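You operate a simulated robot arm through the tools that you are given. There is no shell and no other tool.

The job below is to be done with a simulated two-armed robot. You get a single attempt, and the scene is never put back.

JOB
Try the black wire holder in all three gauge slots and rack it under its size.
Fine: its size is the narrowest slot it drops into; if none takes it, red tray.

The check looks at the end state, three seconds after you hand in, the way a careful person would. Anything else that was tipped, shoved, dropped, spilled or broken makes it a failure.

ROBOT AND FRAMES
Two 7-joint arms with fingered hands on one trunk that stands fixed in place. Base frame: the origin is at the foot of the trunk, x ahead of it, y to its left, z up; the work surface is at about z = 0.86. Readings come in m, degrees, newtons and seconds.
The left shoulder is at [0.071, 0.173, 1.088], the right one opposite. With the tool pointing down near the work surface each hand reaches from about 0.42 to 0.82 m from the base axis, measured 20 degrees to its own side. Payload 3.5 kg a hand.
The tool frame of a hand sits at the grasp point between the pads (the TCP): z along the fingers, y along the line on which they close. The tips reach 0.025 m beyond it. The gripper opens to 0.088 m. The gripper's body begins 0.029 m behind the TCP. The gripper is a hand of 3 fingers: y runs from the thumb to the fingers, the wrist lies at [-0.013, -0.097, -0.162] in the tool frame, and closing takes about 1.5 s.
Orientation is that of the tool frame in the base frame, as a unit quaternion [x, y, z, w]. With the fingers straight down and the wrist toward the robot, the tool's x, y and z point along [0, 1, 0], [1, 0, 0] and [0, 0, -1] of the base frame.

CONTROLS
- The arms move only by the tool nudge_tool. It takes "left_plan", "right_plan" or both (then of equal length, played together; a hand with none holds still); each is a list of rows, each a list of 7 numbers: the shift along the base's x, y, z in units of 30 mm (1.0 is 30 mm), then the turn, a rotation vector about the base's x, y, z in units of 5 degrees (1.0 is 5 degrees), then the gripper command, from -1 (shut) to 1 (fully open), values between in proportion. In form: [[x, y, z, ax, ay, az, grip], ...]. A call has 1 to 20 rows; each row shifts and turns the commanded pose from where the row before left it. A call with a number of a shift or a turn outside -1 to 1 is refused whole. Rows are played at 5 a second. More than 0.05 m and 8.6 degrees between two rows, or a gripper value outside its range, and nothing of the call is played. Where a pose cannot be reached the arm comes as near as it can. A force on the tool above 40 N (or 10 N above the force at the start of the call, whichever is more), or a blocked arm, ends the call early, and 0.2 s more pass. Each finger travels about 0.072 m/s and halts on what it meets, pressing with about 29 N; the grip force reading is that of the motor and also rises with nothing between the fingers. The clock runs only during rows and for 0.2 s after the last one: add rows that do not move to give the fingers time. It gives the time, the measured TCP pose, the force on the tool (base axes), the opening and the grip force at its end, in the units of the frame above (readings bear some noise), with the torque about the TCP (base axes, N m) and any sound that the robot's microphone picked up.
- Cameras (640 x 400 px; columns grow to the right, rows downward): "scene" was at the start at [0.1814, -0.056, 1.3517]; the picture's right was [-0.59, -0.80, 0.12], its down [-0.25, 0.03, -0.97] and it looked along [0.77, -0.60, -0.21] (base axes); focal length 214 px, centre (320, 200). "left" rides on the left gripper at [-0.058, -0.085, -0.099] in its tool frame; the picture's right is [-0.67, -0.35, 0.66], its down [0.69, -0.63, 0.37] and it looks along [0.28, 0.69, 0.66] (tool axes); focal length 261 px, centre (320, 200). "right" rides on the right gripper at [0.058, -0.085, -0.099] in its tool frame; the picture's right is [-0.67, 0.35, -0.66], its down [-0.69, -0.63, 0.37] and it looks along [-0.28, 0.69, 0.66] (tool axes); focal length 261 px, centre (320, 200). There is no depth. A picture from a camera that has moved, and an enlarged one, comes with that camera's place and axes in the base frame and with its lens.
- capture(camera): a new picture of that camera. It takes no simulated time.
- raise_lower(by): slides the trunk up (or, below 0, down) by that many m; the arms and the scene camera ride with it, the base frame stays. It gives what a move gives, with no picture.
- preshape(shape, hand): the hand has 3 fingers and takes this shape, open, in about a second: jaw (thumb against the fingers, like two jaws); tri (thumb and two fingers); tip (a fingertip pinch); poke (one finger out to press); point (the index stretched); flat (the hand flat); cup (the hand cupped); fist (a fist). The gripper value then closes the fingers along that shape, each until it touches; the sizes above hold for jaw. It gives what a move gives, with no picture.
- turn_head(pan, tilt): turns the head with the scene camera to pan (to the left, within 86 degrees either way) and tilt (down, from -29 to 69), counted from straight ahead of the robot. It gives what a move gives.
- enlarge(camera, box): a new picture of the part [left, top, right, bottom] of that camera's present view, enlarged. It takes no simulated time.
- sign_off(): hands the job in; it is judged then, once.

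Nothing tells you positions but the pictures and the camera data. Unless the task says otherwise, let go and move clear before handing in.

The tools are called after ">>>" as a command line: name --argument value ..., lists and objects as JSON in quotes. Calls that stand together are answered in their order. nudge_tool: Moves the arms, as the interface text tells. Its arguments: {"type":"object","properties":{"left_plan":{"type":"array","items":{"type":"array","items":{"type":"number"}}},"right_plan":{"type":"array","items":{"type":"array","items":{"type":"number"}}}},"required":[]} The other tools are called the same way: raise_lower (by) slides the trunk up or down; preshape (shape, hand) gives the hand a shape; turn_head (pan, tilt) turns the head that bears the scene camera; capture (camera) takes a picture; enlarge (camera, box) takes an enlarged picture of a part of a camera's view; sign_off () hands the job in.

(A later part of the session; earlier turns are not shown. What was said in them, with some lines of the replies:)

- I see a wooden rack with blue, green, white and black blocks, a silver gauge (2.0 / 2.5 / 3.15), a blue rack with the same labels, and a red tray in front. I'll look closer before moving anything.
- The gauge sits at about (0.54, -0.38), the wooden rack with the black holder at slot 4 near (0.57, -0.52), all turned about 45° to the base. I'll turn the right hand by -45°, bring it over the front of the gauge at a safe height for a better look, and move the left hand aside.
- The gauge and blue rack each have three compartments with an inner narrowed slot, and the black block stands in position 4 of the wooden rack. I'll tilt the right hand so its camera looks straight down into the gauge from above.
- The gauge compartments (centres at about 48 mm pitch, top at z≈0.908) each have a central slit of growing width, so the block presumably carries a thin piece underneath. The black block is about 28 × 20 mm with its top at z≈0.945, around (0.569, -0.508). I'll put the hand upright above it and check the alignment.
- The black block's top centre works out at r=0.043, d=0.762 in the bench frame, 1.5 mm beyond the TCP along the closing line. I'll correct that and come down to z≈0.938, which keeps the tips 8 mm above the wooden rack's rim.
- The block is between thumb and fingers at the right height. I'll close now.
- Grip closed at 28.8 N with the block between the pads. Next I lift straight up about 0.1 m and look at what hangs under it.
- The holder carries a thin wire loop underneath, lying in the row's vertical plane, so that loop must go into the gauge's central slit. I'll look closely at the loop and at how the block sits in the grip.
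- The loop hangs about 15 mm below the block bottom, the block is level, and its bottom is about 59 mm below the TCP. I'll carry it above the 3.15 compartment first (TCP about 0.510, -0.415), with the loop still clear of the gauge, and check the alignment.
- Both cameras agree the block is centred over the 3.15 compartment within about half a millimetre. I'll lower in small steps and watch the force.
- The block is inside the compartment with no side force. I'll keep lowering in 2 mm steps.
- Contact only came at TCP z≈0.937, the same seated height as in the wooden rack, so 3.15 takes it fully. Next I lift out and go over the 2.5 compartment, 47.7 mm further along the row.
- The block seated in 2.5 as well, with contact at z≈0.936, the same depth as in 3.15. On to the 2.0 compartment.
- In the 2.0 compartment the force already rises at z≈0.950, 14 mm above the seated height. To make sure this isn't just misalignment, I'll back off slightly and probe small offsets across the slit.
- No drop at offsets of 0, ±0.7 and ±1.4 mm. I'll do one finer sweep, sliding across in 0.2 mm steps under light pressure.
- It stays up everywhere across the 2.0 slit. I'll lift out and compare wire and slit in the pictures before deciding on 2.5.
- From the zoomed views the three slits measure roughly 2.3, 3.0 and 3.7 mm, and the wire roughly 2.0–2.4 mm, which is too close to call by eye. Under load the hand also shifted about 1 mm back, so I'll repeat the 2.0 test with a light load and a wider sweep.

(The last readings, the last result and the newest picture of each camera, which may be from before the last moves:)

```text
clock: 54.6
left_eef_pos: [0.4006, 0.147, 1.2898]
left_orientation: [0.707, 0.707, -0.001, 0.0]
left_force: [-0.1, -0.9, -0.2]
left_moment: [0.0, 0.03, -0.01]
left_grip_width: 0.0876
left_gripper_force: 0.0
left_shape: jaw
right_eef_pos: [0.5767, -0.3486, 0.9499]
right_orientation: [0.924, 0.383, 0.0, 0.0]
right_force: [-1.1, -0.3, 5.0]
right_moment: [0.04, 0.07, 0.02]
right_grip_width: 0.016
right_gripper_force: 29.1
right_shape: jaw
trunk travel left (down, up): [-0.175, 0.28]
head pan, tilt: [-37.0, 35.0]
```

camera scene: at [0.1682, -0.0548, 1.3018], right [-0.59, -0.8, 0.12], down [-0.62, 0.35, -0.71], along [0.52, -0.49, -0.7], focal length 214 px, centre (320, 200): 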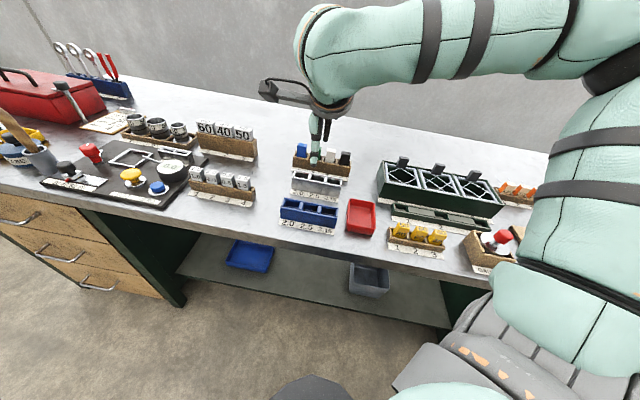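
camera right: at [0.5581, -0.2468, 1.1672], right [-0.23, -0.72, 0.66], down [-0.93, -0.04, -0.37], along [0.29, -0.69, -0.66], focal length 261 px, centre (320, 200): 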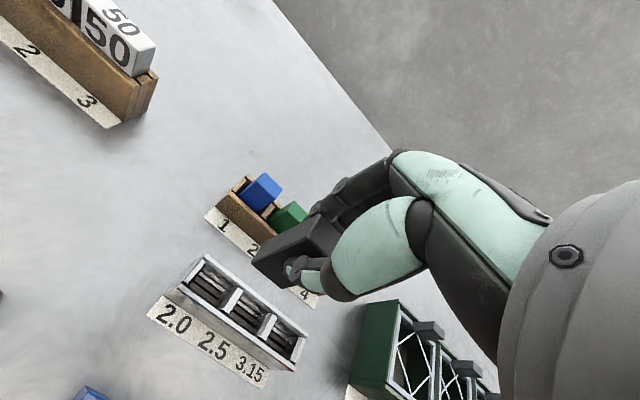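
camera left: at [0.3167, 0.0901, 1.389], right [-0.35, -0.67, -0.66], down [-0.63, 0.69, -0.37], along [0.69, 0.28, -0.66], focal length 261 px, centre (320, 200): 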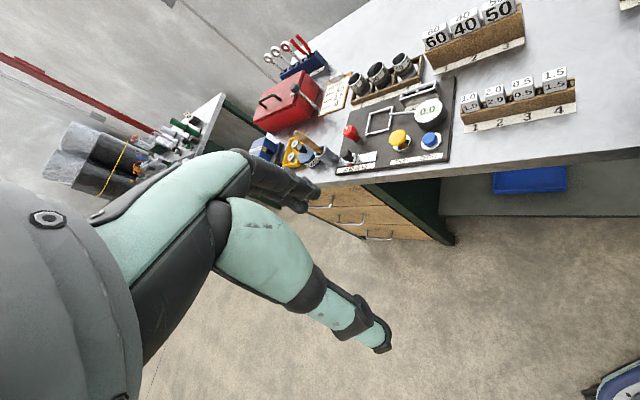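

The load stayed at 5–7 N over the whole sweep from -1.0 to +1.6 mm, so 2.0 does not take it while 2.5 and 3.15 do. Its size is 2.5. I'll lift out and carry it to the middle compartment of the blue rack, centre about (0.458, -0.296).

>>> nudge_tool --right_plan '[[-0.02, 0.02, 0.2, 0, 0, 0, -1], [0, 0, 0.4, 0, 0, 0, -1], [0, 0, 0.6, 0, 0, 0, -1], [0, 0, 0.7, 0, 0, 0, -1], [0, 0, 0.7, 0, 0, 0, -1], [0, 0, 0.6, 0, 0, 0, -1], [-0.56, 0.245, 0, 0, 0, 0, -1], [-0.56, 0.245, 0, 0, 0, 0, -1], [-0.56, 0.245, 0, 0, 0, 0, -1], [-0.56, 0.245, 0, 0, 0, 0, -1], [-0.56, 0.245, 0, 0, 0, 0, -1], [-0.56, 0.245, 0, 0, 0, 0, -1], [-0.56, 0.245, 0, 0, 0, 0, -1], [0, 0, 0, 0, 0, 0, -1], [0, 0, 0, 0, 0, 0, -1]]'

>>> capture --camera "right"

>>> enlarge --camera "right" --box '[170, 180, 340, 350]'

>>> enlarge --camera "scene" --box '[270, 150, 370, 250]'

```text
clock: 57.8
left_eef_pos: [0.4014, 0.1473, 1.2895]
left_orientation: [0.707, 0.707, -0.001, 0.0]
left_force: [-0.7, 0.2, -0.2]
left_moment: [-0.04, -0.02, 0.01]
left_grip_width: 0.0877
left_gripper_force: 0.1
left_shape: jaw
right_eef_pos: [0.4593, -0.2965, 1.0461]
right_orientation: [0.924, 0.383, 0.0, 0.0]
right_force: [-0.6, 0.1, -1.5]
right_moment: [0.0, 0.0, -0.02]
right_grip_width: 0.0158
right_gripper_force: 28.6
right_shape: jaw
trunk travel left (down, up): [-0.175, 0.28]
head pan, tilt: [-37.0, 35.0]
```

```text
taken
camera right: at [0.4399, -0.1953, 1.1478], right [-0.23, -0.72, 0.66], down [-0.93, -0.04, -0.37], along [0.29, -0.69, -0.66], focal length 261 px, centre (320, 200)
```

right: 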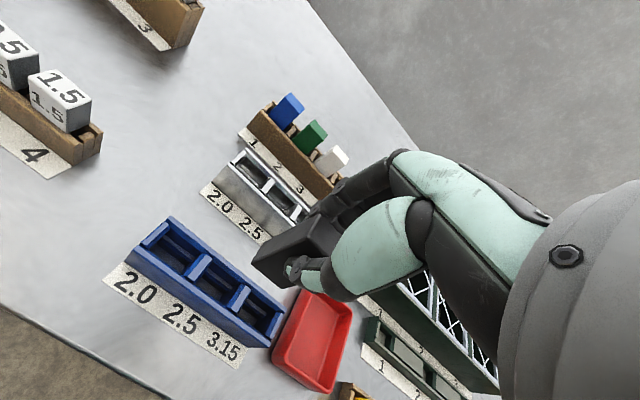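

```text
2.35 times, centred on (255, 265) of right
camera zoom: at [0.4399, -0.1953, 1.1478], right [-0.23, -0.72, 0.66], down [-0.93, -0.04, -0.37], along [0.29, -0.69, -0.66], focal length 613 px, centre (473, 47)
```

zoom: 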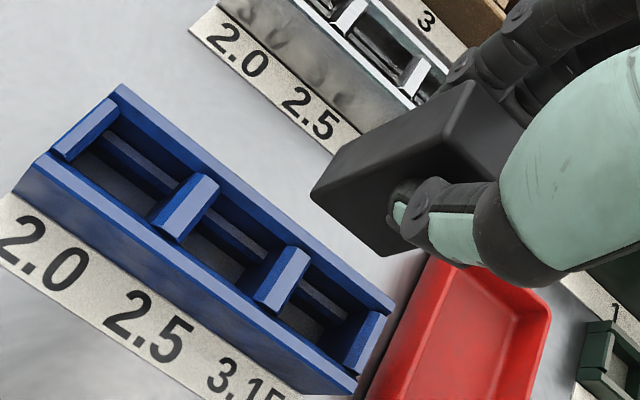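

```text
4.00 times, centred on (320, 200) of scene
camera zoom: at [0.1685, -0.0541, 1.3018], right [-0.59, -0.8, 0.12], down [-0.62, 0.35, -0.71], along [0.52, -0.49, -0.7], focal length 858 px, centre (320, 200)
```

zoom: 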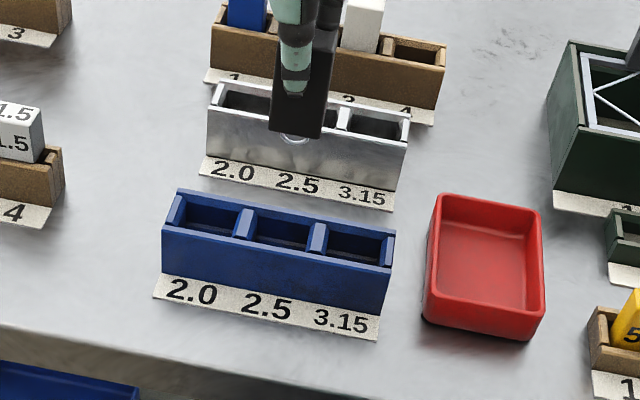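

>>> nudge_tool --right_plan '[[-0.014, 0.014, -0.4, 0, 0, 0, -1], [0, 0, -0.5, 0, 0, 0, -1], [0, 0, -0.5, 0, 0, 0, -1], [0, 0, -0.4, 0, 0, 0, -1], [0, 0, -0.3, 0, 0, 0, -1], [0, 0, -0.3, 0, 0, 0, -1], [0, 0, 0, 0, 0, 0, -1], [0, 0, 0, 0, 0, 0, -1]]'

>>> enlarge --camera "right" --box '[200, 180, 340, 320]'

>>> enlarge --camera "scene" --box '[285, 165, 345, 235]'

```text
clock: 59.6
left_eef_pos: [0.4016, 0.1468, 1.29]
left_orientation: [0.707, 0.707, -0.001, 0.001]
left_force: [0.9, -0.3, 0.2]
left_moment: [0.02, 0.0, 0.0]
left_grip_width: 0.0877
left_gripper_force: 0.1
left_shape: jaw
right_eef_pos: [0.4592, -0.2967, 0.9745]
right_orientation: [0.924, 0.382, 0.0, 0.0]
right_force: [-0.8, 0.4, -0.5]
right_moment: [0.03, 0.03, 0.05]
right_grip_width: 0.016
right_gripper_force: 29.5
right_shape: jaw
trunk travel left (down, up): [-0.175, 0.28]
head pan, tilt: [-37.0, 35.0]
```

```text
2.86 times, centred on (270, 250) of right
camera zoom: at [0.4394, -0.1951, 1.0753], right [-0.23, -0.72, 0.66], down [-0.93, -0.04, -0.37], along [0.29, -0.69, -0.66], focal length 745 px, centre (463, 57)
```

zoom: 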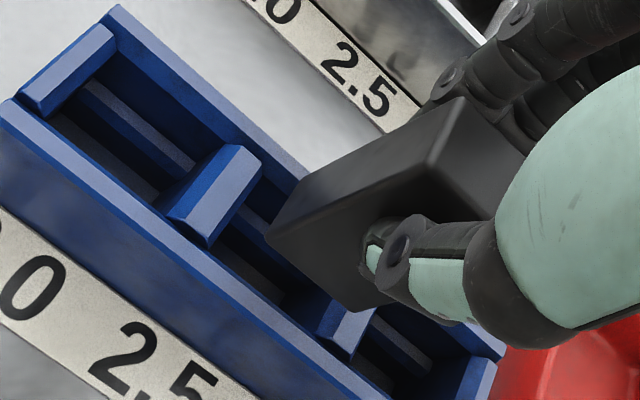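

```text
5.71 times, centred on (315, 200) of scene
camera zoom: at [0.1685, -0.0541, 1.3018], right [-0.59, -0.8, 0.12], down [-0.62, 0.35, -0.71], along [0.52, -0.49, -0.7], focal length 1226 px, centre (349, 200)
```

zoom: 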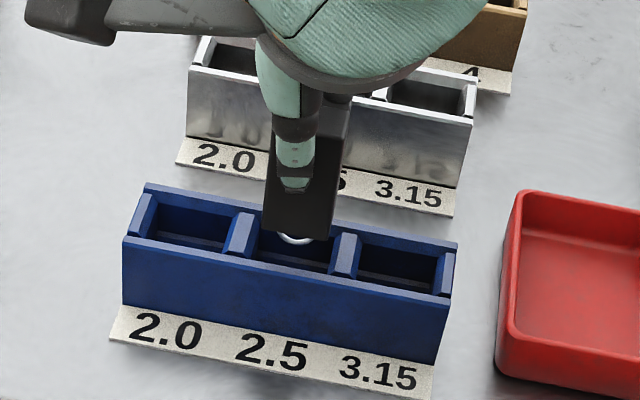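

The block hangs straight over the 2.5 compartment of the blue rack in both views. I'll lower it into the compartment mouth and check again.

>>> nudge_tool --right_plan '[[0, 0, -0.2, 0, 0, 0, -1], [0, 0, -0.2, 0, 0, 0, -1], [0, 0, -0.15, 0, 0, 0, -1], [0, 0, -0.15, 0, 0, 0, -1], [0, 0, 0, 0, 0, 0, -1]]'

>>> enlarge --camera "right" --box '[200, 180, 340, 320]'

>>> enlarge --camera "scene" --box '[285, 165, 345, 235]'

```text
clock: 60.8
left_eef_pos: [0.4018, 0.1473, 1.2893]
left_orientation: [0.707, 0.707, 0.0, 0.0]
left_force: [-0.5, -0.5, 0.8]
left_moment: [-0.03, 0.0, 0.01]
left_grip_width: 0.0878
left_gripper_force: 0.1
left_shape: jaw
right_eef_pos: [0.4592, -0.2961, 0.9542]
right_orientation: [0.924, 0.383, 0.0, 0.0]
right_force: [-0.4, 0.1, -0.9]
right_moment: [-0.01, 0.04, -0.03]
right_grip_width: 0.0158
right_gripper_force: 28.9
right_shape: jaw
trunk travel left (down, up): [-0.175, 0.28]
head pan, tilt: [-37.0, 35.0]
```

```text
2.86 times, centred on (270, 250) of right
camera zoom: at [0.4399, -0.1951, 1.0544], right [-0.23, -0.72, 0.66], down [-0.93, -0.04, -0.37], along [0.29, -0.69, -0.66], focal length 745 px, centre (463, 57)
```

zoom: 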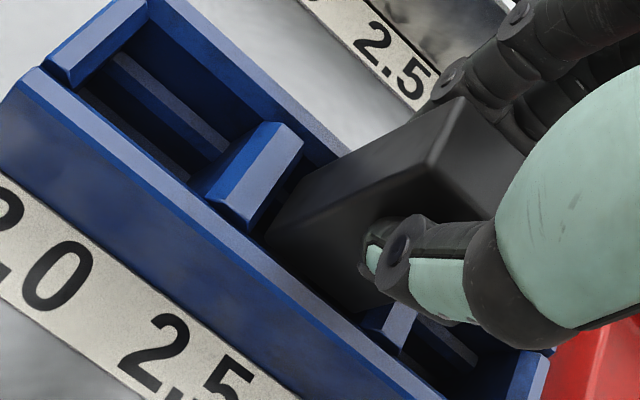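

```text
5.71 times, centred on (315, 200) of scene
camera zoom: at [0.1685, -0.0541, 1.3018], right [-0.59, -0.8, 0.12], down [-0.62, 0.35, -0.71], along [0.52, -0.49, -0.7], focal length 1226 px, centre (349, 200)
```

zoom: 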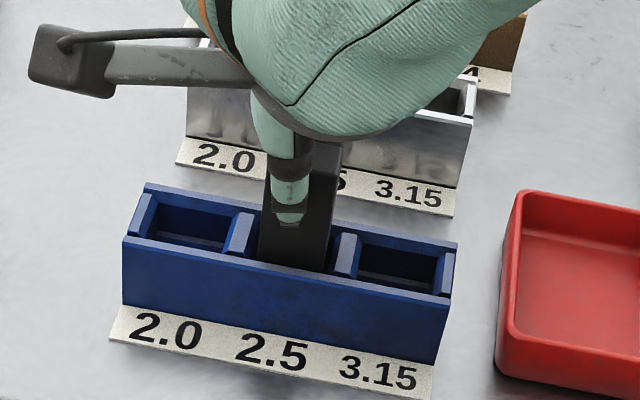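

It's entering the compartment with no force. I'll keep lowering in small steps to the seat.

>>> nudge_tool --right_plan '[[0, 0, -0.08, 0, 0, 0, -1], [0, 0, -0.08, 0, 0, 0, -1], [0, 0, -0.08, 0, 0, 0, -1], [0, 0, -0.08, 0, 0, 0, -1], [0, 0, 0, 0, 0, 0, -1]]'

>>> nudge_tool --right_plan '[[0, 0, -0.06, 0, 0, 0, -1], [0, 0, -0.05, 0, 0, 0, -1], [0, 0, 0, 0, 0, 0, -1]]'

>>> nudge_tool --right_plan '[[0, 0, -0.05, 0, 0, 0, -1], [0, 0, 0, 0, 0, 0, -1]]'

```text
clock: 62.0
left_eef_pos: [0.4017, 0.1468, 1.289]
left_orientation: [0.707, 0.708, 0.0, 0.0]
left_force: [0.1, -0.5, -0.1]
left_moment: [0.0, 0.02, -0.01]
left_grip_width: 0.0878
left_gripper_force: 0.0
left_shape: jaw
right_eef_pos: [0.4597, -0.2949, 0.9436]
right_orientation: [0.924, 0.383, 0.001, 0.001]
right_force: [-0.3, -0.5, -0.7]
right_moment: [0.02, 0.02, 0.01]
right_grip_width: 0.0158
right_gripper_force: 28.8
right_shape: jaw
trunk travel left (down, up): [-0.175, 0.28]
head pan, tilt: [-37.0, 35.0]
```

```text
clock: 62.8
left_eef_pos: [0.4018, 0.1479, 1.2887]
left_orientation: [0.707, 0.707, 0.0, 0.0]
left_force: [-0.1, 0.1, 0.7]
left_moment: [0.02, 0.01, 0.01]
left_grip_width: 0.0876
left_gripper_force: 0.0
left_shape: jaw
right_eef_pos: [0.4597, -0.296, 0.9404]
right_orientation: [0.924, 0.383, 0.0, 0.0]
right_force: [-0.3, -0.4, 0.0]
right_moment: [-0.02, -0.01, -0.01]
right_grip_width: 0.0163
right_gripper_force: 29.3
right_shape: jaw
trunk travel left (down, up): [-0.175, 0.28]
head pan, tilt: [-37.0, 35.0]
```

```text
clock: 63.4
left_eef_pos: [0.4026, 0.1488, 1.2897]
left_orientation: [0.707, 0.707, 0.0, 0.001]
left_force: [-0.5, -0.5, 0.2]
left_moment: [-0.02, -0.01, 0.0]
left_grip_width: 0.0877
left_gripper_force: 0.1
left_shape: jaw
right_eef_pos: [0.4599, -0.2957, 0.9389]
right_orientation: [0.924, 0.383, 0.0, 0.001]
right_force: [0.4, -0.1, -1.7]
right_moment: [0.0, 0.0, -0.01]
right_grip_width: 0.0156
right_gripper_force: 28.9
right_shape: jaw
trunk travel left (down, up): [-0.175, 0.28]
head pan, tilt: [-37.0, 35.0]
```

>>> nudge_tool --right_plan '[[0, 0, -0.04, 0, 0, 0, -1], [0, 0, 0, 0, 0, 0, -1]]'

>>> nudge_tool --right_plan '[[0, 0, -0.03, 0, 0, 0, -1], [0, 0, 0, 0, 0, 0, -1]]'

```text
clock: 64.0
left_eef_pos: [0.4013, 0.1473, 1.2889]
left_orientation: [0.707, 0.707, 0.0, 0.001]
left_force: [-0.4, 0.4, -0.1]
left_moment: [0.01, -0.01, -0.01]
left_grip_width: 0.0877
left_gripper_force: 0.0
left_shape: jaw
right_eef_pos: [0.4591, -0.2946, 0.9364]
right_orientation: [0.924, 0.382, -0.001, 0.0]
right_force: [0.4, 0.7, -0.5]
right_moment: [-0.01, 0.03, -0.02]
right_grip_width: 0.0158
right_gripper_force: 29.5
right_shape: jaw
trunk travel left (down, up): [-0.175, 0.28]
head pan, tilt: [-37.0, 35.0]
```

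```text
clock: 64.6
left_eef_pos: [0.4027, 0.1479, 1.2888]
left_orientation: [0.707, 0.707, 0.0, 0.001]
left_force: [0.2, 1.2, 0.2]
left_moment: [-0.01, 0.0, -0.03]
left_grip_width: 0.0875
left_gripper_force: 0.0
left_shape: jaw
right_eef_pos: [0.4589, -0.2955, 0.9366]
right_orientation: [0.924, 0.382, 0.0, 0.001]
right_force: [-0.6, 0.7, 0.9]
right_moment: [0.02, 0.02, -0.01]
right_grip_width: 0.016
right_gripper_force: 28.7
right_shape: jaw
trunk travel left (down, up): [-0.175, 0.28]
head pan, tilt: [-37.0, 35.0]
```

The block is at its seat with barely any force. I'll open just enough to free it and check before rising.

>>> nudge_tool --right_plan '[[0, 0, 0, 0, 0, 0, -0.7], [0, 0, 0, 0, 0, 0, -0.5], [0, 0, 0, 0, 0, 0, -0.35], [0, 0, 0, 0, 0, 0, -0.25], [0, 0, 0, 0, 0, 0, -0.25]]'

>>> enlarge --camera "right" --box '[200, 180, 340, 320]'

>>> enlarge --camera "scene" --box '[285, 165, 345, 235]'

```text
clock: 65.8
left_eef_pos: [0.4023, 0.1473, 1.2894]
left_orientation: [0.707, 0.707, -0.001, 0.001]
left_force: [-0.3, 0.0, -0.2]
left_moment: [0.0, 0.0, 0.01]
left_grip_width: 0.0879
left_gripper_force: 0.1
left_shape: jaw
right_eef_pos: [0.4588, -0.2954, 0.9367]
right_orientation: [0.924, 0.383, 0.0, 0.0]
right_force: [-0.4, 0.6, -0.1]
right_moment: [-0.02, 0.01, 0.01]
right_grip_width: 0.0325
right_gripper_force: 0.1
right_shape: jaw
trunk travel left (down, up): [-0.175, 0.28]
head pan, tilt: [-37.0, 35.0]
```

```text
2.86 times, centred on (270, 250) of right
camera zoom: at [0.4398, -0.1947, 1.038], right [-0.23, -0.72, 0.66], down [-0.93, -0.04, -0.37], along [0.29, -0.69, -0.66], focal length 745 px, centre (463, 57)
```

zoom: 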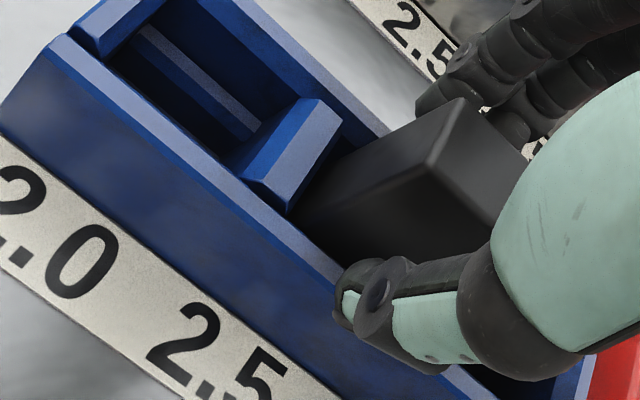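

```text
5.71 times, centred on (315, 200) of scene
camera zoom: at [0.1685, -0.0541, 1.3018], right [-0.59, -0.8, 0.12], down [-0.62, 0.35, -0.71], along [0.52, -0.49, -0.7], focal length 1226 px, centre (349, 200)
```

zoom: 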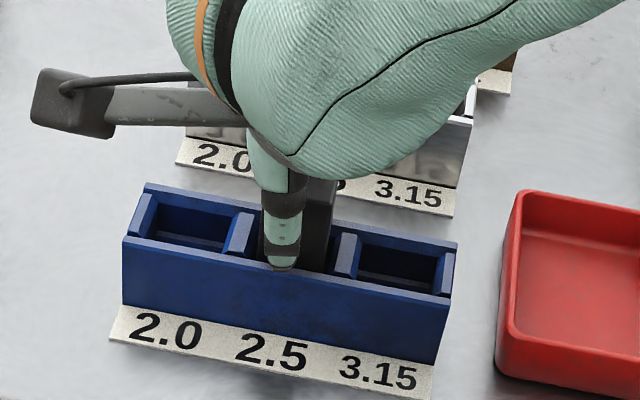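

The block stands upright on its own in the 2.5 compartment. I'll open a little more and rise straight up clear of it.

>>> nudge_tool --right_plan '[[0, 0, 0, 0, 0, 0, 0], [0, 0, 0.05, 0, 0, 0, 0.1], [0, 0, 0.1, 0, 0, 0, 0.1], [0, 0, 0.2, 0, 0, 0, 0.1], [0, 0, 0.4, 0, 0, 0, 0.1], [0, 0, 0.5, 0, 0, 0, 0.1], [0, 0, 0.6, 0, 0, 0, 0.1], [0, 0, 0.7, 0, 0, 0, 0.1], [0, 0, 0.7, 0, 0, 0, 0.1], [0, 0, 0.7, 0, 0, 0, 0.1], [0, 0, 0.7, 0, 0, 0, 0.1], [0, 0, 0.5, 0, 0, 0, 0.1], [0, 0, 0, 0, 0, 0, 0.1]]'

>>> capture --camera "right"

>>> enlarge --camera "scene" --box '[270, 120, 370, 240]'

```text
clock: 68.6
left_eef_pos: [0.4017, 0.1476, 1.2889]
left_orientation: [0.707, 0.707, 0.0, 0.001]
left_force: [-0.1, -0.6, -1.1]
left_moment: [-0.01, 0.02, -0.01]
left_grip_width: 0.0875
left_gripper_force: 0.0
left_shape: jaw
right_eef_pos: [0.4594, -0.2973, 1.0914]
right_orientation: [0.924, 0.383, 0.0, -0.001]
right_force: [0.3, -0.3, -0.1]
right_moment: [0.02, 0.0, 0.04]
right_grip_width: 0.0478
right_gripper_force: 0.1
right_shape: jaw
trunk travel left (down, up): [-0.175, 0.28]
head pan, tilt: [-37.0, 35.0]
```

```text
taken
camera right: at [0.4399, -0.195, 1.1926], right [-0.23, -0.72, 0.66], down [-0.93, -0.04, -0.37], along [0.29, -0.69, -0.66], focal length 261 px, centre (320, 200)
```

right: 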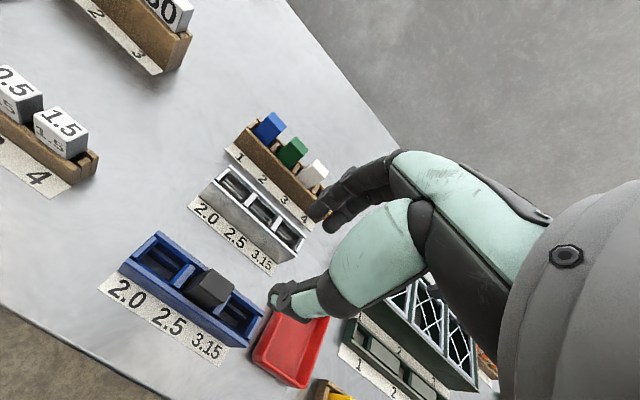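

```text
3.33 times, centred on (320, 180) of scene
camera zoom: at [0.1686, -0.0541, 1.3018], right [-0.59, -0.8, 0.12], down [-0.62, 0.35, -0.71], along [0.52, -0.49, -0.7], focal length 715 px, centre (320, 267)
```

zoom: 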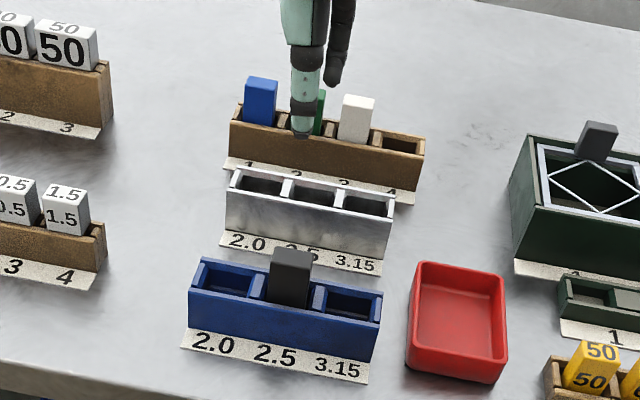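

The black holder stands upright under 2.5 in the blue rack. The gauge, the other holders and the tray are where they were, and both hands are clear. I'm handing in.

>>> sign_off

```text
The job is handed in.
```

The black wire holder is racked upright under 2.5 in the blue rack, and I've handed the job in.

| Gauge slot | Result |
|---|---|
| 3.15 | Dropped in fully |
| 2.5 | Dropped in fully, to the same depth as in 3.15 |
| 2.0 | Stopped about 14 mm above the seat |

For 2.0, I backed off and slid the holder across the slit in steps of 0.2 mm or less. The wire never went in, so 2.5 is the narrowest slot that takes it. The pictures alone couldn't settle 2.0: I measured the wire at 2.0–2.4 mm and that slit at about 2.3 mm. The result rests on the force readings.

In the last pictures the gauge, the other holders and the red tray looked undisturbed. Both hands are clear of the bench.
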